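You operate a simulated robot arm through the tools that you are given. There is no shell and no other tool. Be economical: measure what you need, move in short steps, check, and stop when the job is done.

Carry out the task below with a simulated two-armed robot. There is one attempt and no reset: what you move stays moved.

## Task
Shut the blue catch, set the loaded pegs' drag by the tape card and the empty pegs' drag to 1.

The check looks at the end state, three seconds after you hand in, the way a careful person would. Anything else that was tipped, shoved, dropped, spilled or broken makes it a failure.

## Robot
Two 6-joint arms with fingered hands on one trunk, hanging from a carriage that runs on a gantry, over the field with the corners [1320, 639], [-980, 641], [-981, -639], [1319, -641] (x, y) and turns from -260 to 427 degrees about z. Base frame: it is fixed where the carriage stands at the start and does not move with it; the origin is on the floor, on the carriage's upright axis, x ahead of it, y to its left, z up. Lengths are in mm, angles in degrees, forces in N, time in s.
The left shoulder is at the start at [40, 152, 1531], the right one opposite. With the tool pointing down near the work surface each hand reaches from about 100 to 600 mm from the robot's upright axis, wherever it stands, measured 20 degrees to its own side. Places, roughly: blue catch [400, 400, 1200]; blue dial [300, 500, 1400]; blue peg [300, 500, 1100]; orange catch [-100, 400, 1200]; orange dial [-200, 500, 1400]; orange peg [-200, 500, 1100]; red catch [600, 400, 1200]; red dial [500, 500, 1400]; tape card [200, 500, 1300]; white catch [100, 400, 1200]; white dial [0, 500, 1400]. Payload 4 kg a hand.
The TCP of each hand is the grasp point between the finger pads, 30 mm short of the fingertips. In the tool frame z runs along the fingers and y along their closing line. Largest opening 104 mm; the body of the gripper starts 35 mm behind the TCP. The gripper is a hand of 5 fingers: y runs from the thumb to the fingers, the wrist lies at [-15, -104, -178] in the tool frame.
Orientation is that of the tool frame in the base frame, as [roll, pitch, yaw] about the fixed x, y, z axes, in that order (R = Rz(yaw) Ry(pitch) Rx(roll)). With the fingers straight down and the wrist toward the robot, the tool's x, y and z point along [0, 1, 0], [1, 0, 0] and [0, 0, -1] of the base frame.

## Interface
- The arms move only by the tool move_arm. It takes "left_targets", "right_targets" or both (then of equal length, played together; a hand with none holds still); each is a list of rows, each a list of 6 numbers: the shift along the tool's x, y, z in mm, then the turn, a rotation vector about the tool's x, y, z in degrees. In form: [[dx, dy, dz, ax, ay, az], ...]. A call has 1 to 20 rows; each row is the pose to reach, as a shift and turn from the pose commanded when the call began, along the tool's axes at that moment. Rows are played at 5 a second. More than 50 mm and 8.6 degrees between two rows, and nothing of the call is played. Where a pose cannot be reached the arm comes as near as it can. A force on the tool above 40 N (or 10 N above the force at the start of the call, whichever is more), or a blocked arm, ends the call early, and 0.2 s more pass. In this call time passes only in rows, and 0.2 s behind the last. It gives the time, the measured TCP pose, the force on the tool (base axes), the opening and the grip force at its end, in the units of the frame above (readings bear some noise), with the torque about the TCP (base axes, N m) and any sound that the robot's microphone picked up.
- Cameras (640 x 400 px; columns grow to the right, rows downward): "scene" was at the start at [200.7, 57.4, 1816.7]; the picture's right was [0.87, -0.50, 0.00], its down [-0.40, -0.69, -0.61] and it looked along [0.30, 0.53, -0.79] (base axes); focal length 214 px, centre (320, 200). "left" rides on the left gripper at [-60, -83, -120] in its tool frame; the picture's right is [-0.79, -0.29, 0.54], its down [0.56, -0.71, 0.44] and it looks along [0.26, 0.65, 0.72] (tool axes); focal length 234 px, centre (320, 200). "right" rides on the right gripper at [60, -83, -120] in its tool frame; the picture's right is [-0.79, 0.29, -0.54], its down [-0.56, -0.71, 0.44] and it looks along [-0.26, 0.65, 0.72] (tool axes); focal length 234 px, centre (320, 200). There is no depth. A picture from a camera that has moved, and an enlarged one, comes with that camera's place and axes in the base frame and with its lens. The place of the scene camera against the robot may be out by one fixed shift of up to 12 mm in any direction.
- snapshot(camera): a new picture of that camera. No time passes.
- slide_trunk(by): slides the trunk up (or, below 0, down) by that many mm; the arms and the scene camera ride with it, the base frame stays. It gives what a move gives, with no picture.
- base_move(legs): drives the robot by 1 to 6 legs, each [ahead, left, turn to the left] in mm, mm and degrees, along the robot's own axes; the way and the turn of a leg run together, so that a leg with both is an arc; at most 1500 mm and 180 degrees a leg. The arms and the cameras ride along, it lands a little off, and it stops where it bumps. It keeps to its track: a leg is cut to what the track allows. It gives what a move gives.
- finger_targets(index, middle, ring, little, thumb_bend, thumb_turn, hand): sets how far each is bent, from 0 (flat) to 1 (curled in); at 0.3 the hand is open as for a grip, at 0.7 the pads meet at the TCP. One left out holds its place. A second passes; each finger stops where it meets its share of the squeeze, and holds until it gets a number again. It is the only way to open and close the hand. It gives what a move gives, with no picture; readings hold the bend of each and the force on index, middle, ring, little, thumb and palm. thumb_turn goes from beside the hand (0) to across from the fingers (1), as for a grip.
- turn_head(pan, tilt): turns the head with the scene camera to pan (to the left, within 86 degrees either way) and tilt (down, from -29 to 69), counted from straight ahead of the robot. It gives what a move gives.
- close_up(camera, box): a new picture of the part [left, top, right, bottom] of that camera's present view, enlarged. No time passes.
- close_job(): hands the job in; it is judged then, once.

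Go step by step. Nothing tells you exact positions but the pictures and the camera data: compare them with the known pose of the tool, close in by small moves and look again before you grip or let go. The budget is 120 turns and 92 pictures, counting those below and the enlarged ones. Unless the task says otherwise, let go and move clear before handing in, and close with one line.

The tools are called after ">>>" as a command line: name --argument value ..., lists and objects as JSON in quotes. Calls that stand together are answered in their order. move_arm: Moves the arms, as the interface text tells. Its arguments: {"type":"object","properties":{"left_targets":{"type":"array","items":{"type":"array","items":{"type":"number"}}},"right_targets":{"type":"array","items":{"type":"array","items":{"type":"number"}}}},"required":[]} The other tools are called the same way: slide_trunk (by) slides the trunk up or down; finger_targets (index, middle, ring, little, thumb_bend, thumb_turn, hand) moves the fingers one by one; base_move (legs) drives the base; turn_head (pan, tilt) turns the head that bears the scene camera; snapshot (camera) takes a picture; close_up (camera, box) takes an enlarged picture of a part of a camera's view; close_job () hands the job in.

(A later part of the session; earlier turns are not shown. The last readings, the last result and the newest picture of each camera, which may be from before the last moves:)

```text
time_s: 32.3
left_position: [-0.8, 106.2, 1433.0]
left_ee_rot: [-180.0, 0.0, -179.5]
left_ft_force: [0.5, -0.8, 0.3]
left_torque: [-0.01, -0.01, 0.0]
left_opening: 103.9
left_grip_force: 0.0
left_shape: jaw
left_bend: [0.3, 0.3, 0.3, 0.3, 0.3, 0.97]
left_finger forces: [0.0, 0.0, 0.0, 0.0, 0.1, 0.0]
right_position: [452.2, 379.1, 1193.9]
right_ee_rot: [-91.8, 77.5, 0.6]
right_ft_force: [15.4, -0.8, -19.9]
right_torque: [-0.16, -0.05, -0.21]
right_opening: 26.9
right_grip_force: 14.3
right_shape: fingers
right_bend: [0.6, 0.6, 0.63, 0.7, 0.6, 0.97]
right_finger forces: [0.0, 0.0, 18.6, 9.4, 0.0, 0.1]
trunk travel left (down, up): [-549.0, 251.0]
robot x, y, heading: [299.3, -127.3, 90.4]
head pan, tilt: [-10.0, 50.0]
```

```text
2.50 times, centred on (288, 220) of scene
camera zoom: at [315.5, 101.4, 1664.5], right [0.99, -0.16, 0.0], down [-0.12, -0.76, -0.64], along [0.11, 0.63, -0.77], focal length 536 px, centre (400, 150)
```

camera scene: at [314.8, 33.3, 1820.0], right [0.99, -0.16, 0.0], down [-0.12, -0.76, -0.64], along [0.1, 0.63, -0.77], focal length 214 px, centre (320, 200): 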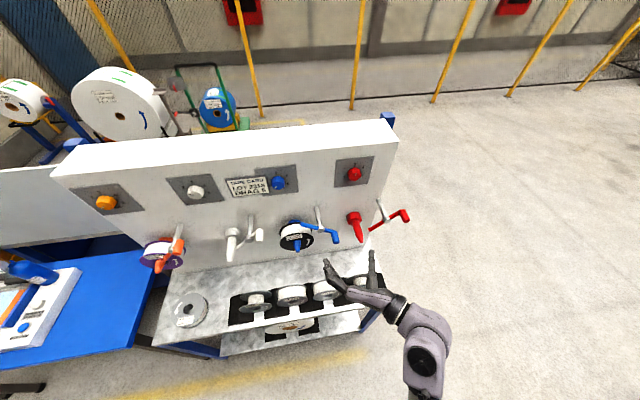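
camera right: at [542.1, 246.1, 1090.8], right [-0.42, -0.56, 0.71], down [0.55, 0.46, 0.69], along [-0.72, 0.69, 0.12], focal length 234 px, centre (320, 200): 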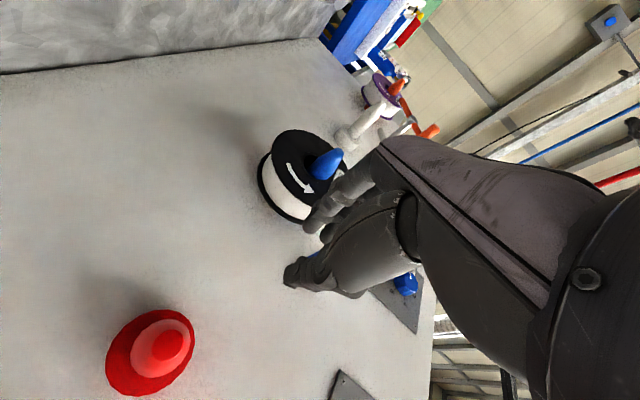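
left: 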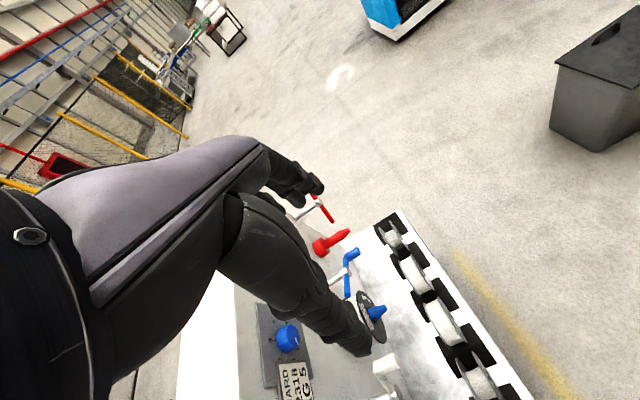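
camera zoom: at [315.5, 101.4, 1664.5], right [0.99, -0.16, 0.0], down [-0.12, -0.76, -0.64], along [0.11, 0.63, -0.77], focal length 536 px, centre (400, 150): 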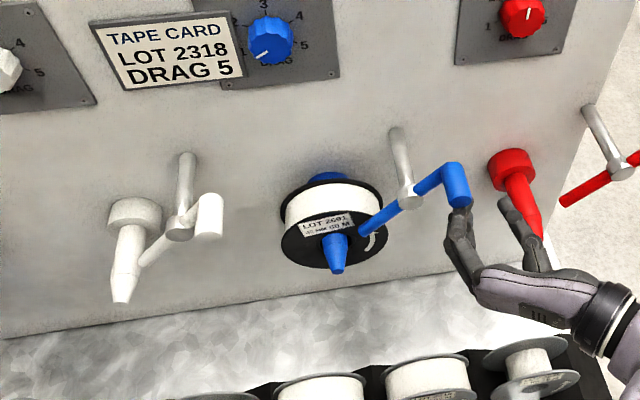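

The force rose, so the catch is against its stop: shut. Now I'll back the hand out, then raise the trunk to the dial height and drive toward the blue dial at a standoff.

>>> move_arm --right_targets '[[12, 0, 0, 0, 0, 0], [20, 0, -20, 0, 0, 0], [20, 0, -60, 0, 0, 0], [20, 0, -100, 0, 0, 0], [20, 0, -120, 0, 0, 0]]'

>>> slide_trunk --by 211

>>> base_move --legs '[[0, 193, 0]]'

>>> snapshot --camera "scene"

>>> snapshot --camera "right"

```text
time_s: 33.5
left_position: [-1.3, 106.7, 1434.9]
left_ee_rot: [-180.0, -0.1, -179.4]
left_ft_force: [-0.4, -0.3, -0.3]
left_torque: [0.0, 0.03, 0.02]
left_opening: 103.9
left_grip_force: 0.0
left_shape: jaw
left_bend: [0.3, 0.3, 0.3, 0.3, 0.3, 0.97]
left_finger forces: [0.0, 0.0, 0.0, 0.1, 0.0, 0.0]
right_position: [464.2, 321.9, 1141.1]
right_ee_rot: [-89.2, 77.9, 3.2]
right_ft_force: [0.0, -0.6, 0.4]
right_torque: [0.0, 0.0, -0.03]
right_opening: 26.4
right_grip_force: 0.1
right_shape: fingers
right_bend: [0.6, 0.6, 0.6, 0.6, 0.6, 0.97]
right_finger forces: [0.0, 0.0, 0.0, 0.1, 0.1, 0.1]
right hand out of reach, approached as far as the arm can: row 3, 4, 5
trunk travel left (down, up): [-549.0, 251.0]
robot x, y, heading: [298.1, -130.1, 90.6]
head pan, tilt: [-10.0, 50.0]
```

```text
time_s: 35.7
left_position: [-1.5, 106.3, 1645.4]
left_ee_rot: [-180.0, 0.0, -179.4]
left_ft_force: [-0.2, 1.1, -0.2]
left_torque: [0.02, 0.01, 0.01]
left_opening: 103.6
left_grip_force: 0.0
left_shape: jaw
left_bend: [0.3, 0.3, 0.3, 0.3, 0.3, 0.97]
left_finger forces: [0.0, 0.0, 0.0, 0.1, 0.0, 0.0]
right_position: [464.0, 323.0, 1351.8]
right_ee_rot: [-89.4, 77.8, 3.0]
right_ft_force: [1.0, 0.2, 0.4]
right_torque: [0.01, -0.03, -0.03]
right_opening: 26.6
right_grip_force: 0.1
right_shape: fingers
right_bend: [0.6, 0.6, 0.6, 0.6, 0.6, 0.97]
right_finger forces: [0.1, 0.1, 0.0, 0.0, 0.1, 0.0]
trunk travel left (down, up): [-760.0, 40.0]
robot x, y, heading: [300.9, -122.0, 90.4]
head pan, tilt: [-10.0, 50.0]
```

```text
time_s: 37.3
left_position: [-195.5, 103.4, 1645.9]
left_ee_rot: [-179.9, 0.0, -179.6]
left_ft_force: [0.3, -0.3, 0.9]
left_torque: [0.0, -0.02, 0.0]
left_opening: 103.9
left_grip_force: 0.0
left_shape: jaw
left_bend: [0.3, 0.3, 0.3, 0.3, 0.3, 0.97]
left_finger forces: [0.1, 0.0, 0.0, 0.0, 0.1, 0.0]
right_position: [271.9, 320.9, 1352.4]
right_ee_rot: [-89.6, 77.9, 2.7]
right_ft_force: [-0.4, -0.9, 0.5]
right_torque: [0.01, -0.01, 0.01]
right_opening: 26.9
right_grip_force: 0.1
right_shape: fingers
right_bend: [0.6, 0.6, 0.6, 0.6, 0.6, 0.97]
right_finger forces: [0.0, 0.0, 0.2, 0.0, 0.0, 0.1]
trunk travel left (down, up): [-760.0, 40.0]
robot x, y, heading: [105.0, -129.5, 90.4]
head pan, tilt: [-10.0, 50.0]
```

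```text
62 pictures are left
camera scene: at [120.1, 100.2, 1876.1], right [0.99, -0.17, 0.0], down [-0.13, -0.76, -0.64], along [0.11, 0.63, -0.77], focal length 214 px, centre (320, 200)
```

scene: 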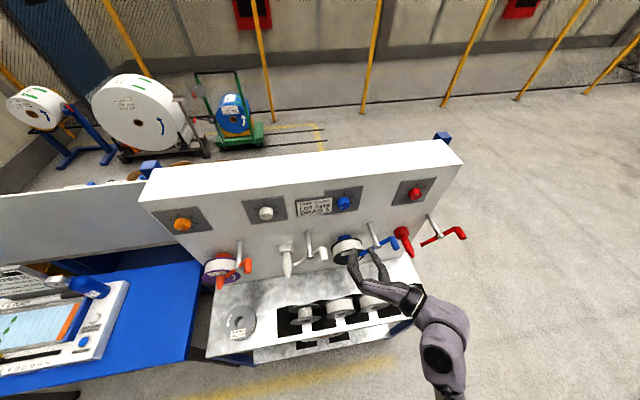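

```text
61 pictures are left
camera right: at [370.4, 204.7, 1311.4], right [-0.43, -0.56, 0.71], down [0.55, 0.46, 0.69], along [-0.71, 0.69, 0.12], focal length 234 px, centre (320, 200)
```

right: 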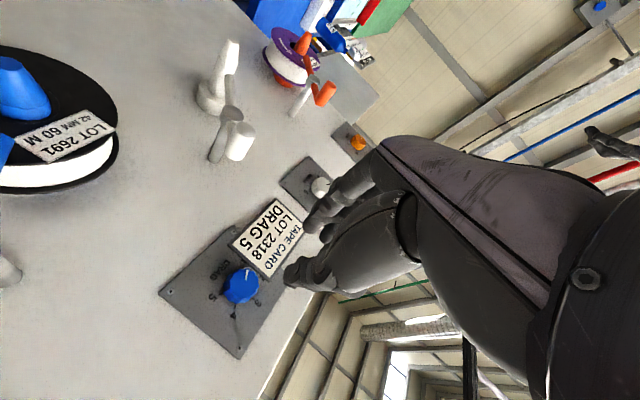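

Triangulating with the wrist camera puts the blue knob at about (265, 505, 1350), deeper than I assumed. I'll zoom in on it to read the pointer and open the fingers partly.

>>> close_up --camera "right" --box '[192, 245, 288, 305]'

>>> finger_targets --hand "right" --index 0.44 --middle 0.44 --ring 0.44 --little 0.44 --thumb_bend 0.44

>>> base_move --legs '[[110, 8, 0]]'

>>> snapshot --camera "right"

>>> close_up --camera "scene" --box '[260, 180, 460, 305]'

```text
6.67 times, centred on (240, 275) of right
camera zoom: at [370.4, 204.7, 1311.4], right [-0.43, -0.56, 0.71], down [0.55, 0.46, 0.69], along [-0.71, 0.69, 0.12], focal length 1561 px, centre (853, -300)
```

zoom: 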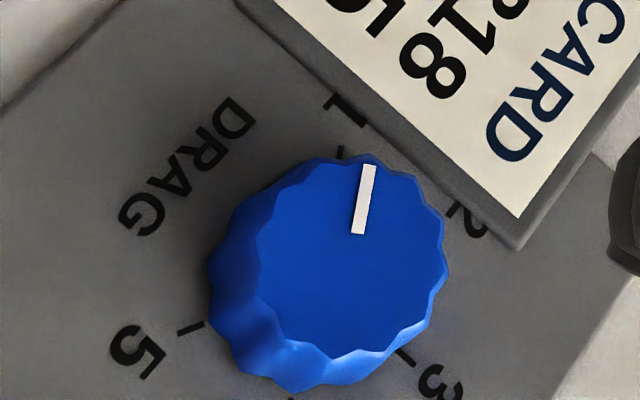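

```text
time_s: 38.3
left_position: [-196.4, 104.3, 1646.2]
left_ee_rot: [179.9, 0.0, -179.6]
left_ft_force: [-0.5, 0.8, 1.5]
left_torque: [0.03, -0.03, -0.03]
left_opening: 103.8
left_grip_force: 0.0
left_shape: jaw
left_bend: [0.3, 0.3, 0.3, 0.3, 0.3, 0.97]
left_finger forces: [0.0, 0.1, 0.1, 0.0, 0.0, 0.0]
right_position: [271.2, 319.7, 1352.2]
right_ee_rot: [-89.6, 77.9, 2.6]
right_ft_force: [-0.3, -0.1, -0.6]
right_torque: [0.0, 0.0, 0.0]
right_opening: 67.1
right_grip_force: 0.1
right_shape: fingers
right_bend: [0.44, 0.44, 0.44, 0.44, 0.44, 0.97]
right_finger forces: [0.0, 0.1, 0.0, 0.1, 0.1, 0.0]
trunk travel left (down, up): [-760.0, 40.0]
robot x, y, heading: [101.4, -126.3, 90.8]
head pan, tilt: [-10.0, 50.0]
```

```text
time_s: 39.5
left_position: [-204.3, 212.3, 1645.1]
left_ee_rot: [-179.9, 0.1, -179.5]
left_ft_force: [-0.5, -0.5, -0.1]
left_torque: [-0.02, -0.04, -0.02]
left_opening: 104.0
left_grip_force: 0.1
left_shape: jaw
left_bend: [0.3, 0.3, 0.3, 0.3, 0.3, 0.97]
left_finger forces: [0.1, 0.1, 0.1, 0.1, 0.1, 0.0]
right_position: [261.5, 428.5, 1351.3]
right_ee_rot: [-89.8, 77.9, 2.4]
right_ft_force: [0.1, 0.0, 0.1]
right_torque: [0.0, 0.03, 0.02]
right_opening: 67.1
right_grip_force: 0.1
right_shape: fingers
right_bend: [0.44, 0.44, 0.44, 0.44, 0.44, 0.97]
right_finger forces: [0.1, 0.1, 0.1, 0.0, 0.0, 0.1]
trunk travel left (down, up): [-760.0, 40.0]
robot x, y, heading: [97.8, -21.8, 90.7]
head pan, tilt: [-10.0, 50.0]
```

```text
59 pictures are left
camera right: at [361.3, 313.0, 1311.3], right [-0.43, -0.56, 0.71], down [0.55, 0.46, 0.69], along [-0.71, 0.69, 0.12], focal length 234 px, centre (320, 200)
```

right: 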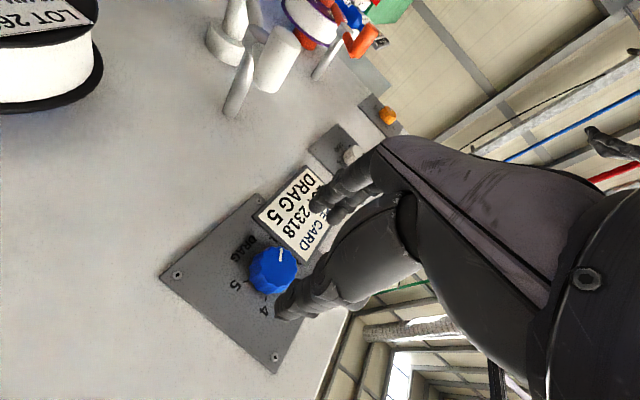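

```text
3.20 times, centred on (360, 242) of scene
camera zoom: at [111.0, 208.4, 1876.1], right [0.99, -0.16, 0.0], down [-0.13, -0.76, -0.64], along [0.11, 0.63, -0.77], focal length 686 px, centre (192, 64)
```

zoom: 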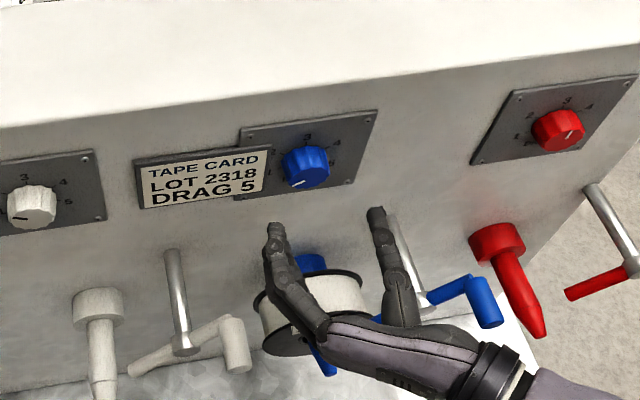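

Blue's pointer is exactly on 1. Alignment with the knob at about (262, 510, 1352) looks good, so I'll advance 50 mm and check.

>>> move_arm --right_targets '[[0, -1, 20, 0, 0, 0], [0, -2, 40, 0, 0, 0], [0, -3, 50, 0, 0, 0]]'

>>> snapshot --camera "right"

>>> close_up --camera "scene" --box '[300, 180, 396, 240]'

```text
time_s: 40.3
left_position: [-205.2, 212.6, 1646.8]
left_ee_rot: [179.9, -0.1, -179.5]
left_ft_force: [-0.4, -0.1, -0.1]
left_torque: [-0.02, 0.02, 0.05]
left_opening: 103.8
left_grip_force: 0.0
left_shape: jaw
left_bend: [0.3, 0.3, 0.3, 0.3, 0.3, 0.97]
left_finger forces: [0.0, 0.1, 0.0, 0.1, 0.0, 0.0]
right_position: [262.5, 480.3, 1352.7]
right_ee_rot: [-89.4, 77.8, 2.9]
right_ft_force: [0.0, 0.0, -0.2]
right_torque: [-0.02, 0.01, -0.01]
right_opening: 67.0
right_grip_force: 0.1
right_shape: fingers
right_bend: [0.44, 0.44, 0.44, 0.44, 0.44, 0.97]
right_finger forces: [0.0, 0.0, 0.0, 0.1, 0.1, 0.1]
trunk travel left (down, up): [-760.0, 40.0]
robot x, y, heading: [95.5, -17.3, 90.5]
head pan, tilt: [-10.0, 50.0]
```

```text
57 pictures are left
camera right: at [363.0, 364.4, 1312.6], right [-0.43, -0.56, 0.71], down [0.55, 0.46, 0.69], along [-0.72, 0.69, 0.12], focal length 234 px, centre (320, 200)
```

right: 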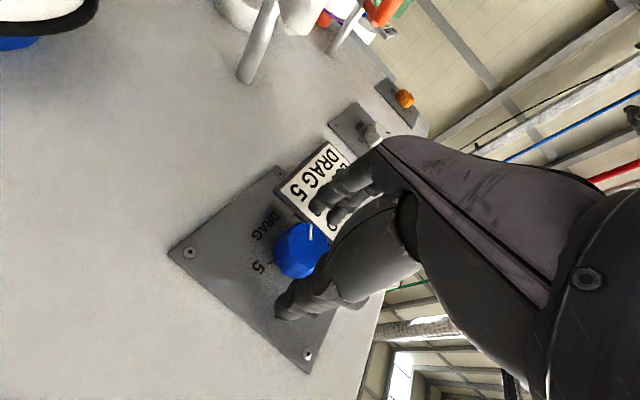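

```text
6.67 times, centred on (348, 210) of scene
camera zoom: at [111.0, 208.4, 1876.1], right [0.99, -0.16, 0.0], down [-0.13, -0.76, -0.64], along [0.11, 0.63, -0.77], focal length 1430 px, centre (133, 133)
```

zoom: 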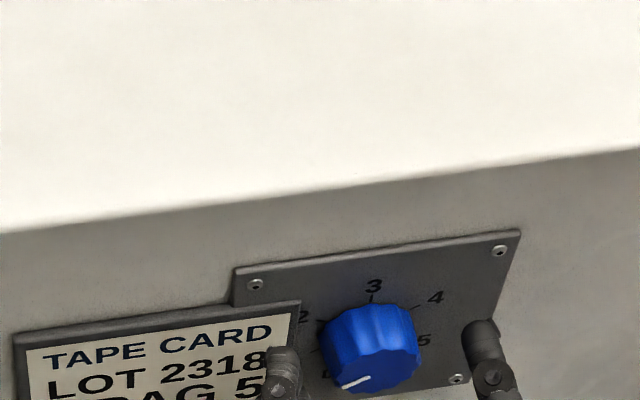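

The fingers straddle the knob. I'll advance 15 mm more and watch the force.

>>> move_arm --right_targets '[[0, 1, 8, 0, 0, 0], [0, 2, 15, 0, 0, 0]]'

>>> close_up --camera "scene" --box '[312, 202, 392, 252]'

>>> close_up --camera "right" --box '[240, 180, 368, 330]'

```text
time_s: 40.9
left_position: [-205.6, 212.3, 1645.9]
left_ee_rot: [-179.9, 0.0, -179.5]
left_ft_force: [0.2, 1.1, -0.3]
left_torque: [0.0, 0.02, -0.01]
left_opening: 103.6
left_grip_force: 0.1
left_shape: jaw
left_bend: [0.3, 0.3, 0.3, 0.3, 0.3, 0.97]
left_finger forces: [0.0, 0.1, 0.0, 0.0, 0.1, 0.0]
right_position: [260.7, 492.2, 1353.1]
right_ee_rot: [-89.9, 77.8, 2.5]
right_ft_force: [-0.2, -14.9, 3.1]
right_torque: [0.09, 0.13, 0.61]
right_opening: 67.8
right_grip_force: 6.8
right_shape: fingers
right_bend: [0.44, 0.43, 0.44, 0.44, 0.44, 0.98]
right_finger forces: [0.0, 14.3, 0.0, 0.1, 0.7, 0.1]
trunk travel left (down, up): [-760.0, 40.0]
robot x, y, heading: [98.8, -20.0, 90.4]
head pan, tilt: [-10.0, 50.0]
```

```text
8.00 times, centred on (352, 227) of scene
camera zoom: at [111.0, 207.7, 1875.9], right [0.99, -0.17, 0.0], down [-0.13, -0.76, -0.64], along [0.11, 0.63, -0.77], focal length 1716 px, centre (64, -16)
```

zoom: 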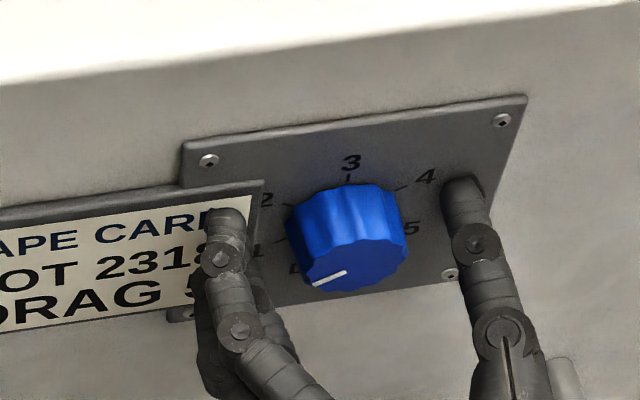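

```text
2.67 times, centred on (304, 255) of right
camera zoom: at [360.6, 376.4, 1311.5], right [-0.42, -0.56, 0.71], down [0.55, 0.46, 0.69], along [-0.72, 0.69, 0.12], focal length 624 px, centre (363, 53)
```

zoom: 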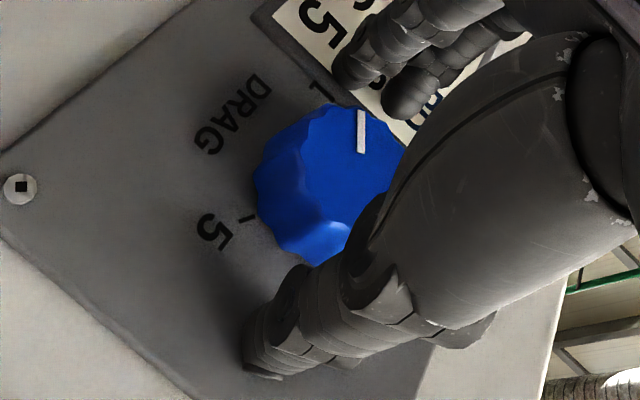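

Middle fingertip touched the card and the thumb is nearly at the plate; the knob lies on the thumb–index line. I'll back off 7 mm and close thumb, index and middle.

>>> move_arm --right_targets '[[0, 0, -10, 0, 0, 0]]'

>>> finger_targets --hand "right" --index 0.64 --middle 0.64 --thumb_bend 0.64

>>> close_up --camera "scene" --box '[312, 202, 392, 252]'

>>> close_up --camera "right" --box '[240, 180, 368, 330]'

```text
time_s: 41.3
left_position: [-204.6, 212.1, 1645.6]
left_ee_rot: [-180.0, 0.0, -179.5]
left_ft_force: [-0.8, 0.7, 0.2]
left_torque: [0.01, 0.0, 0.04]
left_opening: 103.7
left_grip_force: 0.0
left_shape: jaw
left_bend: [0.3, 0.3, 0.3, 0.3, 0.3, 0.97]
left_finger forces: [0.1, 0.1, 0.0, 0.1, 0.0, 0.0]
right_position: [261.7, 483.3, 1352.0]
right_ee_rot: [-90.0, 77.9, 2.4]
right_ft_force: [-0.1, -0.3, 0.3]
right_torque: [0.02, 0.0, 0.01]
right_opening: 67.7
right_grip_force: 0.0
right_shape: fingers
right_bend: [0.44, 0.44, 0.44, 0.44, 0.44, 0.97]
right_finger forces: [0.1, 0.0, 0.0, 0.1, 0.0, 0.1]
trunk travel left (down, up): [-760.0, 40.0]
robot x, y, heading: [95.7, -20.2, 90.6]
head pan, tilt: [-10.0, 50.0]
```

```text
time_s: 42.3
left_position: [-205.1, 212.3, 1647.2]
left_ee_rot: [-179.9, -0.1, -179.4]
left_ft_force: [-0.7, 0.0, 0.1]
left_torque: [-0.01, -0.01, 0.01]
left_opening: 103.9
left_grip_force: 0.0
left_shape: jaw
left_bend: [0.3, 0.3, 0.3, 0.3, 0.3, 0.97]
left_finger forces: [0.1, 0.1, 0.0, 0.1, 0.1, 0.1]
right_position: [259.9, 483.5, 1352.5]
right_ee_rot: [-89.5, 77.9, 2.8]
right_ft_force: [-4.4, 0.1, -0.9]
right_torque: [-0.01, -0.02, 0.13]
right_opening: 33.0
right_grip_force: 7.1
right_shape: fingers
right_bend: [0.57, 0.6, 0.44, 0.44, 0.59, 0.97]
right_finger forces: [5.2, 3.8, 0.0, 0.1, 4.5, 0.0]
trunk travel left (down, up): [-760.0, 40.0]
robot x, y, heading: [90.6, -17.1, 90.5]
head pan, tilt: [-10.0, 50.0]
```

```text
8.00 times, centred on (352, 227) of scene
camera zoom: at [110.8, 208.4, 1876.1], right [0.99, -0.16, 0.0], down [-0.13, -0.76, -0.64], along [0.11, 0.63, -0.77], focal length 1716 px, centre (64, -16)
```

zoom: 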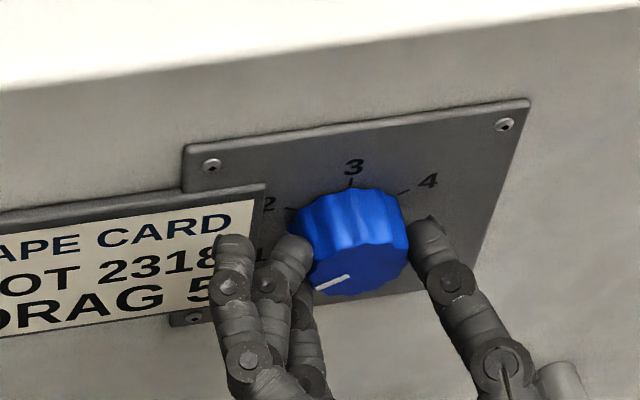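

```text
2.67 times, centred on (304, 255) of right
camera zoom: at [360.2, 367.5, 1311.5], right [-0.42, -0.56, 0.71], down [0.56, 0.46, 0.69], along [-0.72, 0.69, 0.12], focal length 624 px, centre (363, 53)
```

zoom: 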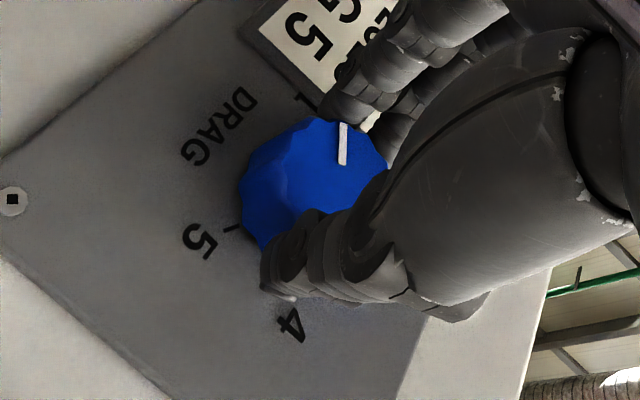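

Firm three-finger grip. I'll turn clockwise in small steps and check the drift.

>>> move_arm --right_targets '[[0, 0, 0, 0, 0, 6], [0, 0, 0, 0, 0, 12], [0, 0, 0, 0, 0, 18], [0, 0, 0, 0, 0, 24]]'

>>> close_up --camera "scene" --box '[312, 202, 392, 252]'

```text
time_s: 43.3
left_position: [-205.2, 211.9, 1646.3]
left_ee_rot: [180.0, -0.1, -179.6]
left_ft_force: [0.8, 1.2, 1.1]
left_torque: [0.01, -0.02, -0.02]
left_opening: 103.7
left_grip_force: 0.1
left_shape: jaw
left_bend: [0.3, 0.3, 0.3, 0.3, 0.3, 0.97]
left_finger forces: [0.0, 0.1, 0.0, 0.0, 0.1, 0.1]
right_position: [260.8, 483.3, 1351.4]
right_ee_rot: [89.3, 78.0, -178.4]
right_ft_force: [-2.6, -4.3, 0.8]
right_torque: [0.09, -0.01, 0.08]
right_opening: 33.0
right_grip_force: 7.5
right_shape: fingers
right_bend: [0.58, 0.6, 0.44, 0.44, 0.59, 0.97]
right_finger forces: [4.7, 4.1, 0.0, 0.1, 5.8, 0.0]
trunk travel left (down, up): [-760.0, 40.0]
robot x, y, heading: [91.5, -19.5, 90.4]
head pan, tilt: [-10.0, 50.0]
```

```text
8.00 times, centred on (352, 227) of scene
camera zoom: at [110.9, 208.3, 1876.1], right [0.99, -0.16, 0.0], down [-0.13, -0.76, -0.64], along [0.11, 0.63, -0.77], focal length 1716 px, centre (64, -16)
```

zoom: 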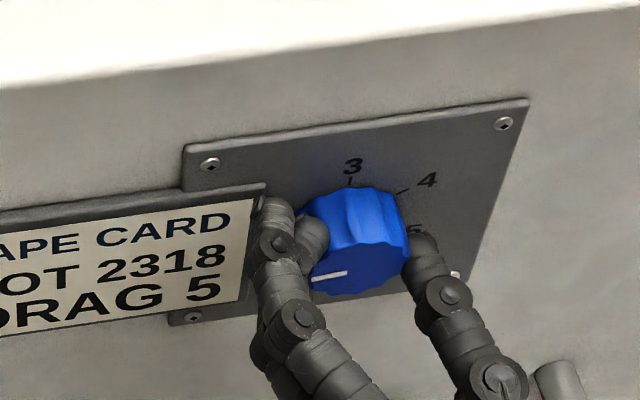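

The knob follows and the position holds. Continuing 64° more.

>>> move_arm --right_targets '[[0, 0, 0, 0, 0, 8], [0, 0, 0, 0, 0, 16], [0, 0, 0, 0, 0, 24], [0, 0, 0, 0, 0, 32], [0, 0, 0, 0, 0, 40], [0, 0, 0, 0, 0, 48], [0, 0, 0, 0, 0, 56], [0, 0, 0, 0, 0, 64]]'

>>> close_up --camera "scene" --box '[312, 202, 392, 252]'

```text
time_s: 45.1
left_position: [-205.4, 212.8, 1646.8]
left_ee_rot: [-180.0, 0.0, -179.6]
left_ft_force: [0.1, 1.0, -0.7]
left_torque: [0.0, 0.0, 0.03]
left_opening: 104.0
left_grip_force: 0.1
left_shape: jaw
left_bend: [0.3, 0.3, 0.3, 0.3, 0.3, 0.97]
left_finger forces: [0.0, 0.0, 0.1, 0.0, 0.0, 0.0]
right_position: [231.0, 488.5, 1356.9]
right_ee_rot: [90.0, 14.0, -177.6]
right_ft_force: [0.9, 0.2, 0.5]
right_torque: [0.03, 0.0, 0.02]
right_opening: 16.4
right_grip_force: 0.1
right_shape: fingers
right_bend: [0.64, 0.64, 0.44, 0.44, 0.64, 0.97]
right_finger forces: [0.1, 0.0, 0.0, 0.0, 0.0, 0.1]
right hand out of reach, approached as far as the arm can: row 7, 8
trunk travel left (down, up): [-760.0, 40.0]
robot x, y, heading: [97.6, -18.2, 90.3]
head pan, tilt: [-10.0, 50.0]
```

```text
8.00 times, centred on (352, 227) of scene
camera zoom: at [110.8, 208.5, 1876.1], right [0.99, -0.16, 0.0], down [-0.13, -0.76, -0.64], along [0.11, 0.63, -0.77], focal length 1716 px, centre (64, -16)
```

zoom: 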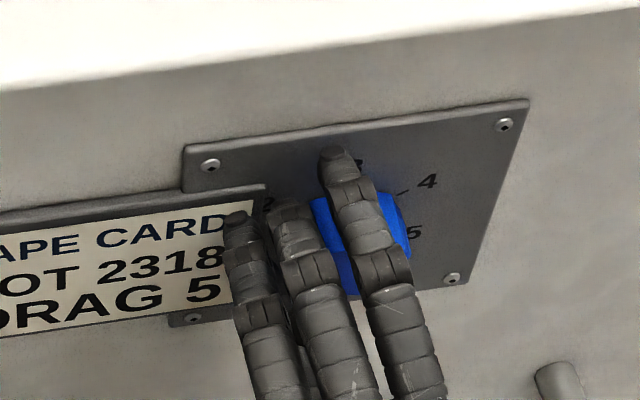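

At the end the arm ran out of reach and slid off the knob, so useful strokes are about 65°. I'll back off and read where the knob is.

>>> move_arm --right_targets '[[0, 0, -30, 0, 0, 0], [0, 0, -60, 0, 0, 0], [0, 0, -60, 0, 0, -8], [0, 0, -60, 0, 0, -16], [0, 0, -60, 0, 0, -24], [0, 0, -60, 0, 0, -32], [0, 0, -60, 0, 0, -40], [0, 0, -60, 0, 0, -48], [0, 0, -60, 0, 0, -56], [0, 0, -60, 0, 0, -64], [0, 0, -60, 0, 0, -72], [0, 0, -60, 0, 0, -80], [0, 0, -60, 0, 0, -88]]'

>>> close_up --camera "scene" --box '[312, 202, 392, 252]'

```text
time_s: 47.9
left_position: [-203.7, 211.4, 1646.0]
left_ee_rot: [-180.0, 0.0, -179.5]
left_ft_force: [0.2, -0.3, -0.5]
left_torque: [0.02, -0.01, 0.0]
left_opening: 103.6
left_grip_force: 0.0
left_shape: jaw
left_bend: [0.3, 0.3, 0.3, 0.3, 0.3, 0.97]
left_finger forces: [0.1, 0.1, 0.0, 0.0, 0.0, 0.0]
right_position: [234.8, 431.9, 1354.2]
right_ee_rot: [-89.7, 77.7, 2.5]
right_ft_force: [-0.2, 0.3, -0.5]
right_torque: [0.01, -0.04, 0.0]
right_opening: 16.7
right_grip_force: 0.2
right_shape: fingers
right_bend: [0.64, 0.64, 0.44, 0.44, 0.64, 0.97]
right_finger forces: [0.0, 0.1, 0.0, 0.0, 0.0, 0.0]
right hand out of reach, approached as far as the arm can: row 1, 2, 3, 13
trunk travel left (down, up): [-760.0, 40.0]
robot x, y, heading: [95.3, -22.3, 90.3]
head pan, tilt: [-10.0, 50.0]
```

```text
8.00 times, centred on (352, 227) of scene
camera zoom: at [111.0, 208.4, 1876.1], right [0.99, -0.16, 0.0], down [-0.13, -0.76, -0.64], along [0.11, 0.63, -0.77], focal length 1716 px, centre (64, -16)
```

zoom: 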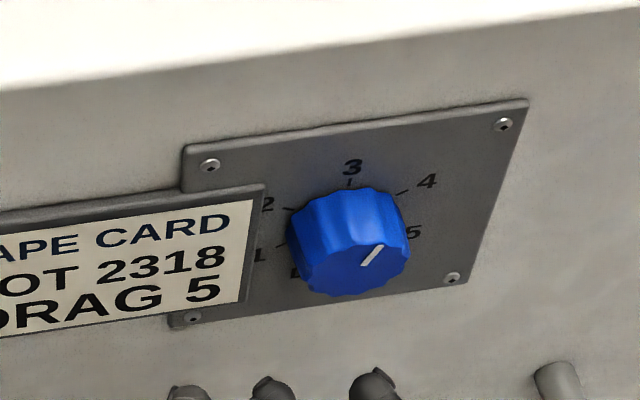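

The blue pointer is now about +32°, between 3 and 4; 5 is at +120°. I'll open the fingers, re-centre on the knob and regrip.

>>> finger_targets --hand "right" --index 0.44 --middle 0.44 --thumb_bend 0.44

>>> move_arm --right_targets '[[7, -26, 0, 0, 0, 0], [7, -27, 25, 0, 0, 0], [7, -28, 50, 0, 0, 0]]'

>>> close_up --camera "scene" --box '[312, 202, 392, 252]'

```text
time_s: 48.9
left_position: [-204.7, 213.7, 1645.3]
left_ee_rot: [180.0, 0.0, -179.4]
left_ft_force: [-0.4, 0.8, 0.2]
left_torque: [-0.03, 0.01, -0.07]
left_opening: 104.1
left_grip_force: 0.0
left_shape: jaw
left_bend: [0.3, 0.3, 0.3, 0.3, 0.3, 0.97]
left_finger forces: [0.0, 0.1, 0.0, 0.1, 0.1, 0.1]
right_position: [235.1, 431.0, 1352.8]
right_ee_rot: [-89.8, 77.8, 2.4]
right_ft_force: [0.4, 0.0, -0.2]
right_torque: [0.01, 0.02, 0.02]
right_opening: 67.4
right_grip_force: 0.1
right_shape: fingers
right_bend: [0.44, 0.44, 0.44, 0.44, 0.44, 0.97]
right_finger forces: [0.1, 0.1, 0.0, 0.0, 0.1, 0.0]
trunk travel left (down, up): [-760.0, 40.0]
robot x, y, heading: [94.0, -20.3, 90.4]
head pan, tilt: [-10.0, 50.0]
```

```text
time_s: 49.7
left_position: [-204.4, 211.5, 1646.4]
left_ee_rot: [180.0, 0.0, -179.5]
left_ft_force: [-0.7, 0.6, -0.1]
left_torque: [0.0, 0.02, 0.0]
left_opening: 103.7
left_grip_force: 0.0
left_shape: jaw
left_bend: [0.3, 0.3, 0.3, 0.3, 0.3, 0.97]
left_finger forces: [0.1, 0.1, 0.0, 0.0, 0.0, 0.0]
right_position: [259.1, 482.4, 1352.9]
right_ee_rot: [-89.8, 77.8, 2.5]
right_ft_force: [-0.2, -0.2, -0.4]
right_torque: [0.04, 0.02, 0.0]
right_opening: 67.6
right_grip_force: 0.1
right_shape: fingers
right_bend: [0.44, 0.44, 0.44, 0.44, 0.44, 0.97]
right_finger forces: [0.1, 0.0, 0.0, 0.1, 0.0, 0.0]
trunk travel left (down, up): [-760.0, 40.0]
robot x, y, heading: [95.8, -21.6, 90.5]
head pan, tilt: [-10.0, 50.0]
```

```text
8.00 times, centred on (352, 227) of scene
camera zoom: at [111.0, 208.4, 1876.1], right [0.99, -0.16, 0.0], down [-0.13, -0.76, -0.64], along [0.11, 0.63, -0.77], focal length 1716 px, centre (64, -16)
```

zoom: 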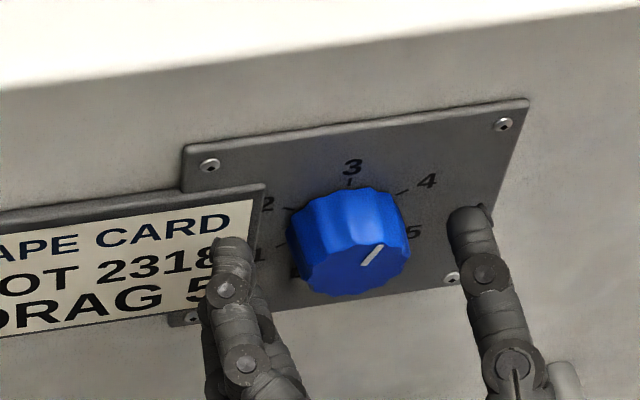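

Aligned as before. Gripping and turning 56° clockwise.

>>> finger_targets --hand "right" --index 0.64 --middle 0.64 --thumb_bend 0.64

>>> move_arm --right_targets '[[0, 0, 0, 0, 0, 8], [0, 0, 0, 0, 0, 16], [0, 0, 0, 0, 0, 24], [0, 0, 0, 0, 0, 32], [0, 0, 0, 0, 0, 40], [0, 0, 0, 0, 0, 48], [0, 0, 0, 0, 0, 56]]'

>>> close_up --camera "right" --box '[180, 100, 372, 320]'

```text
time_s: 50.7
left_position: [-205.4, 212.7, 1646.3]
left_ee_rot: [180.0, -0.1, -179.5]
left_ft_force: [0.2, -0.3, 0.3]
left_torque: [-0.01, 0.04, 0.04]
left_opening: 103.8
left_grip_force: 0.1
left_shape: jaw
left_bend: [0.3, 0.3, 0.3, 0.3, 0.3, 0.97]
left_finger forces: [0.1, 0.0, 0.0, 0.1, 0.0, 0.0]
right_position: [259.6, 481.2, 1353.5]
right_ee_rot: [-89.2, 77.9, 3.2]
right_ft_force: [-3.0, 1.2, -0.2]
right_torque: [0.03, 0.01, 0.09]
right_opening: 33.2
right_grip_force: 6.3
right_shape: fingers
right_bend: [0.58, 0.61, 0.44, 0.44, 0.58, 0.97]
right_finger forces: [4.7, 3.1, 0.0, 0.0, 4.9, 0.0]
trunk travel left (down, up): [-760.0, 40.0]
robot x, y, heading: [95.9, -16.9, 90.6]
head pan, tilt: [-10.0, 50.0]
```

```text
time_s: 52.3
left_position: [-206.2, 212.7, 1645.1]
left_ee_rot: [180.0, -0.1, -179.4]
left_ft_force: [-0.1, 0.3, -0.2]
left_torque: [-0.02, 0.02, 0.0]
left_opening: 103.4
left_grip_force: 0.1
left_shape: jaw
left_bend: [0.3, 0.3, 0.3, 0.3, 0.3, 0.97]
left_finger forces: [0.0, 0.0, 0.0, 0.0, 0.0, 0.0]
right_position: [259.6, 481.7, 1352.8]
right_ee_rot: [89.9, 46.1, -177.9]
right_ft_force: [1.4, -1.7, 3.6]
right_torque: [0.09, -0.03, -0.01]
right_opening: 32.9
right_grip_force: 6.1
right_shape: fingers
right_bend: [0.59, 0.61, 0.44, 0.44, 0.58, 0.98]
right_finger forces: [3.8, 3.5, 0.0, 0.1, 5.8, 0.0]
trunk travel left (down, up): [-760.0, 40.0]
robot x, y, heading: [97.8, -22.6, 90.3]
head pan, tilt: [-10.0, 50.0]
```

```text
1.82 times, centred on (276, 210) of right
camera zoom: at [284.3, 363.1, 1252.1], right [0.36, -0.53, 0.77], down [0.88, 0.47, -0.09], along [-0.32, 0.71, 0.63], focal length 426 px, centre (400, 182)
```

zoom: 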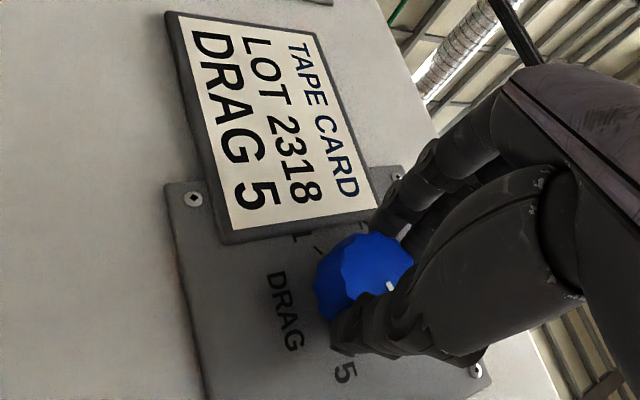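

Good, still gripped. Turning 16° more, the reach limit.

>>> move_arm --right_targets '[[0, 0, 0, 0, 0, 8], [0, 0, 0, 0, 0, 15]]'

>>> finger_targets --hand "right" --index 0.44 --middle 0.44 --thumb_bend 0.44

>>> move_arm --right_targets '[[0, 0, -25, 0, 0, 0], [0, 0, -50, 0, 0, 0], [0, 0, -50, 0, 0, -8], [0, 0, -50, 0, 0, -16], [0, 0, -50, 0, 0, -24], [0, 0, -50, 0, 0, -32], [0, 0, -50, 0, 0, -40], [0, 0, -50, 0, 0, -48]]'

>>> close_up --camera "scene" --box '[312, 202, 392, 252]'

```text
time_s: 52.9
left_position: [-205.1, 212.7, 1645.8]
left_ee_rot: [-180.0, 0.0, -179.4]
left_ft_force: [-0.2, -0.6, -0.6]
left_torque: [0.01, 0.0, 0.0]
left_opening: 103.9
left_grip_force: 0.1
left_shape: jaw
left_bend: [0.3, 0.3, 0.3, 0.3, 0.3, 0.97]
left_finger forces: [0.2, 0.1, 0.0, 0.0, 0.1, 0.0]
right_position: [260.6, 482.8, 1353.0]
right_ee_rot: [90.0, 31.2, -177.7]
right_ft_force: [3.3, -0.7, 2.4]
right_torque: [0.07, -0.03, -0.08]
right_opening: 32.9
right_grip_force: 5.8
right_shape: fingers
right_bend: [0.59, 0.61, 0.44, 0.44, 0.58, 0.98]
right_finger forces: [3.5, 3.5, 0.0, 0.0, 6.1, 0.0]
trunk travel left (down, up): [-760.0, 40.0]
robot x, y, heading: [93.9, -24.0, 90.8]
head pan, tilt: [-10.0, 50.0]
```

```text
time_s: 53.9
left_position: [-204.5, 212.9, 1645.2]
left_ee_rot: [180.0, 0.1, -179.5]
left_ft_force: [0.0, -0.5, -0.4]
left_torque: [-0.03, -0.01, -0.03]
left_opening: 103.7
left_grip_force: 0.1
left_shape: jaw
left_bend: [0.3, 0.3, 0.3, 0.3, 0.3, 0.97]
left_finger forces: [0.1, 0.1, 0.1, 0.0, 0.0, 0.0]
right_position: [261.3, 481.1, 1352.9]
right_ee_rot: [89.9, 31.1, -177.8]
right_ft_force: [0.7, 0.1, 0.0]
right_torque: [-0.02, -0.02, 0.03]
right_opening: 67.6
right_grip_force: 0.1
right_shape: fingers
right_bend: [0.44, 0.44, 0.44, 0.44, 0.44, 0.97]
right_finger forces: [0.0, 0.0, 0.0, 0.1, 0.0, 0.1]
trunk travel left (down, up): [-760.0, 40.0]
robot x, y, heading: [99.1, -14.6, 90.6]
head pan, tilt: [-10.0, 50.0]
```

```text
time_s: 55.7
left_position: [-205.1, 212.2, 1646.0]
left_ee_rot: [180.0, -0.1, -179.6]
left_ft_force: [-0.9, -0.1, 0.8]
left_torque: [0.03, 0.02, -0.02]
left_opening: 104.0
left_grip_force: 0.0
left_shape: jaw
left_bend: [0.3, 0.3, 0.3, 0.3, 0.3, 0.97]
left_finger forces: [0.0, 0.0, 0.0, 0.0, 0.0, 0.0]
right_position: [261.6, 431.5, 1352.7]
right_ee_rot: [89.9, 79.2, -177.8]
right_ft_force: [0.4, 0.5, -0.1]
right_torque: [-0.01, 0.0, 0.01]
right_opening: 67.3
right_grip_force: 0.0
right_shape: fingers
right_bend: [0.44, 0.44, 0.44, 0.44, 0.44, 0.97]
right_finger forces: [0.0, 0.0, 0.0, 0.0, 0.0, 0.0]
right hand out of reach, approached as far as the arm can: row 1, 2, 3
trunk travel left (down, up): [-760.0, 40.0]
robot x, y, heading: [95.8, -19.5, 90.6]
head pan, tilt: [-10.0, 50.0]
```

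```text
8.00 times, centred on (352, 227) of scene
camera zoom: at [111.0, 208.4, 1876.1], right [0.99, -0.16, 0.0], down [-0.13, -0.76, -0.64], along [0.11, 0.63, -0.77], focal length 1716 px, centre (64, -16)
```

zoom: 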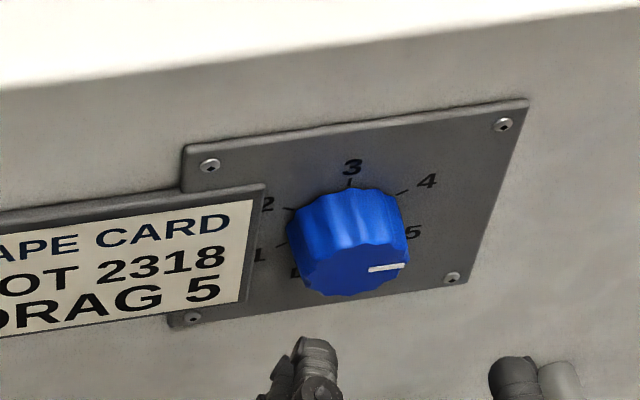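

Pointer is now around +82°; 5 is at +120°. I'll regrip and turn about 38° more.

>>> move_arm --right_targets '[[0, 0, 25, 0, 0, 0], [0, 0, 51, 0, 0, 0]]'

>>> finger_targets --hand "right" --index 0.64 --middle 0.64 --thumb_bend 0.64

>>> move_arm --right_targets '[[0, 0, 0, 0, 0, 8], [0, 0, 0, 0, 0, 16], [0, 0, 0, 0, 0, 24], [0, 0, 0, 0, 0, 32], [0, 0, 0, 0, 0, 38]]'

>>> finger_targets --hand "right" --index 0.44 --middle 0.44 --thumb_bend 0.44

>>> move_arm --right_targets '[[0, 0, -25, 0, 0, 0], [0, 0, -50, 0, 0, 0], [0, 0, -75, 0, 0, 0], [0, 0, -75, 0, 0, -8], [0, 0, -75, 0, 0, -16], [0, 0, -75, 0, 0, -24], [0, 0, -75, 0, 0, -32], [0, 0, -75, 0, 0, -40]]'

>>> close_up --camera "right" --box '[150, 180, 342, 300]'

>>> close_up --camera "scene" --box '[312, 202, 392, 252]'

```text
time_s: 56.3
left_position: [-204.9, 212.1, 1645.6]
left_ee_rot: [180.0, 0.0, -179.5]
left_ft_force: [0.7, -0.7, 0.3]
left_torque: [0.02, 0.0, 0.04]
left_opening: 103.5
left_grip_force: 0.0
left_shape: jaw
left_bend: [0.3, 0.3, 0.3, 0.3, 0.3, 0.97]
left_finger forces: [0.0, 0.0, 0.2, 0.1, 0.0, 0.0]
right_position: [258.6, 483.3, 1352.3]
right_ee_rot: [90.8, 79.2, -176.9]
right_ft_force: [-0.4, 0.4, -0.6]
right_torque: [0.01, 0.01, 0.01]
right_opening: 67.4
right_grip_force: 0.0
right_shape: fingers
right_bend: [0.44, 0.44, 0.44, 0.44, 0.44, 0.97]
right_finger forces: [0.0, 0.1, 0.1, 0.1, 0.1, 0.0]
trunk travel left (down, up): [-760.0, 40.0]
robot x, y, heading: [99.0, -21.2, 90.3]
head pan, tilt: [-10.0, 50.0]
```

```text
time_s: 57.3
left_position: [-204.5, 213.4, 1645.0]
left_ee_rot: [180.0, 0.1, -179.5]
left_ft_force: [-0.9, 0.9, 0.2]
left_torque: [-0.02, 0.02, 0.01]
left_opening: 103.8
left_grip_force: 0.1
left_shape: jaw
left_bend: [0.3, 0.3, 0.3, 0.3, 0.3, 0.97]
left_finger forces: [0.1, 0.1, 0.0, 0.0, 0.1, 0.0]
right_position: [259.7, 485.9, 1353.1]
right_ee_rot: [89.5, 79.2, -178.1]
right_ft_force: [0.0, 0.8, 0.5]
right_torque: [-0.03, 0.01, 0.0]
right_opening: 33.1
right_grip_force: 6.1
right_shape: fingers
right_bend: [0.59, 0.62, 0.44, 0.44, 0.57, 0.97]
right_finger forces: [3.4, 2.2, 0.1, 0.0, 6.0, 0.0]
trunk travel left (down, up): [-760.0, 40.0]
robot x, y, heading: [96.2, -20.9, 90.5]
head pan, tilt: [-10.0, 50.0]
```

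```text
time_s: 58.5
left_position: [-205.1, 212.4, 1645.8]
left_ee_rot: [-179.9, 0.0, -179.5]
left_ft_force: [-0.3, -0.7, 0.8]
left_torque: [0.01, 0.0, 0.06]
left_opening: 103.7
left_grip_force: 0.0
left_shape: jaw
left_bend: [0.3, 0.3, 0.3, 0.3, 0.3, 0.97]
left_finger forces: [0.0, 0.0, 0.0, 0.0, 0.0, 0.0]
right_position: [260.5, 483.3, 1352.0]
right_ee_rot: [89.9, 41.1, -177.7]
right_ft_force: [-0.1, 2.7, 1.2]
right_torque: [0.06, -0.13, -0.01]
right_opening: 33.0
right_grip_force: 6.2
right_shape: fingers
right_bend: [0.59, 0.61, 0.44, 0.44, 0.57, 0.99]
right_finger forces: [3.7, 2.0, 0.0, 0.0, 5.9, 0.0]
trunk travel left (down, up): [-760.0, 40.0]
robot x, y, heading: [99.9, -19.5, 90.6]
head pan, tilt: [-10.0, 50.0]
```

```text
time_s: 59.5
left_position: [-204.7, 212.8, 1646.3]
left_ee_rot: [-179.9, 0.0, -179.5]
left_ft_force: [-0.4, 0.3, 0.0]
left_torque: [-0.03, -0.01, -0.02]
left_opening: 103.9
left_grip_force: 0.0
left_shape: jaw
left_bend: [0.3, 0.3, 0.3, 0.3, 0.3, 0.97]
left_finger forces: [0.0, 0.0, 0.0, 0.1, 0.1, 0.0]
right_position: [260.1, 482.4, 1354.1]
right_ee_rot: [89.9, 41.1, -177.7]
right_ft_force: [-0.1, 0.6, 0.4]
right_torque: [0.03, 0.01, 0.03]
right_opening: 67.3
right_grip_force: 0.1
right_shape: fingers
right_bend: [0.44, 0.44, 0.44, 0.44, 0.44, 0.97]
right_finger forces: [0.0, 0.1, 0.0, 0.1, 0.0, 0.0]
trunk travel left (down, up): [-760.0, 40.0]
robot x, y, heading: [100.6, -17.5, 90.2]
head pan, tilt: [-10.0, 50.0]
```

```text
time_s: 61.3
left_position: [-205.7, 212.6, 1645.3]
left_ee_rot: [-180.0, -0.1, -179.5]
left_ft_force: [0.4, 0.0, -0.6]
left_torque: [-0.02, -0.02, 0.0]
left_opening: 104.1
left_grip_force: 0.0
left_shape: jaw
left_bend: [0.3, 0.3, 0.3, 0.3, 0.3, 0.97]
left_finger forces: [0.0, 0.0, 0.1, 0.1, 0.1, 0.1]
right_position: [264.0, 406.8, 1352.6]
right_ee_rot: [90.4, 81.2, -177.4]
right_ft_force: [-1.0, -0.8, 0.2]
right_torque: [0.03, 0.0, -0.01]
right_opening: 67.7
right_grip_force: 0.0
right_shape: fingers
right_bend: [0.44, 0.44, 0.44, 0.44, 0.44, 0.97]
right_finger forces: [0.0, 0.1, 0.0, 0.1, 0.0, 0.0]
right hand out of reach, approached as far as the arm can: row 2, 3, 4
trunk travel left (down, up): [-760.0, 40.0]
robot x, y, heading: [99.3, -20.6, 90.5]
head pan, tilt: [-10.0, 50.0]
```

```text
3.33 times, centred on (246, 240) of right
camera zoom: at [342.8, 290.0, 1281.2], right [-0.14, -0.55, 0.82], down [0.76, 0.47, 0.44], along [-0.63, 0.69, 0.35], focal length 781 px, centre (567, 67)
```

zoom: 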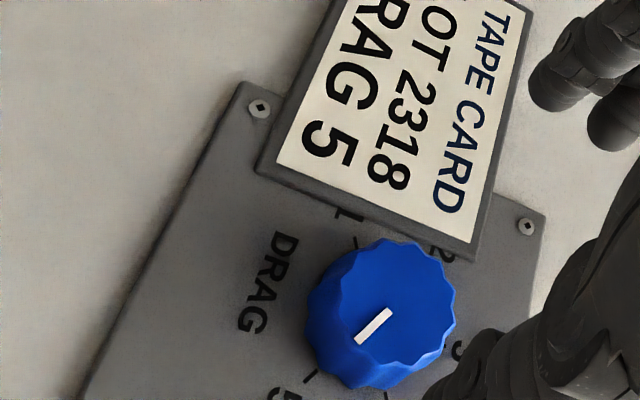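

```text
8.00 times, centred on (352, 227) of scene
camera zoom: at [111.0, 208.4, 1876.1], right [0.99, -0.16, 0.0], down [-0.13, -0.76, -0.64], along [0.11, 0.63, -0.77], focal length 1716 px, centre (64, -16)
```

zoom: 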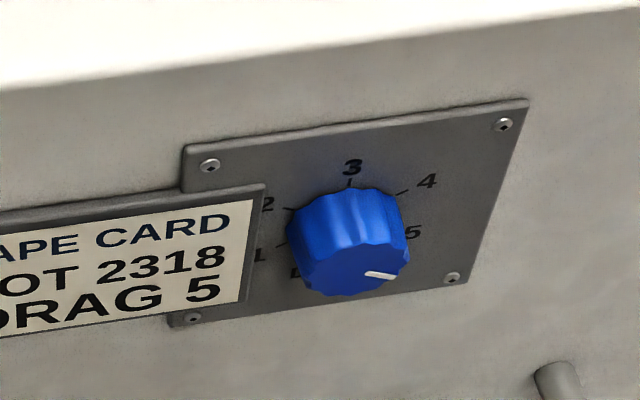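

Very near 5 now. A tight wrist zoom will tell the remaining error.

>>> close_up --camera "right" --box '[215, 245, 311, 305]'

```text
6.67 times, centred on (263, 275) of right
camera zoom: at [342.8, 290.0, 1281.2], right [-0.14, -0.55, 0.82], down [0.76, 0.47, 0.44], along [-0.63, 0.69, 0.35], focal length 1561 px, centre (700, -300)
```

zoom: 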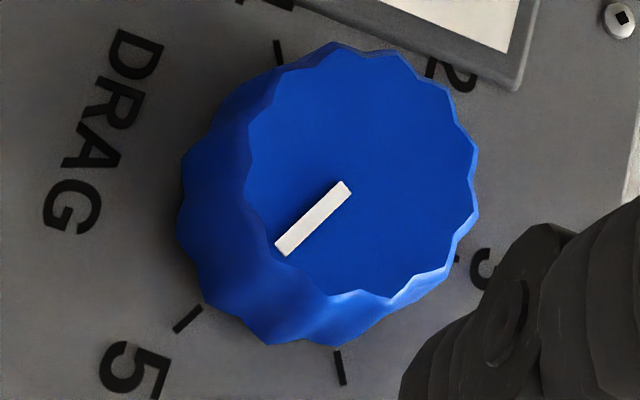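

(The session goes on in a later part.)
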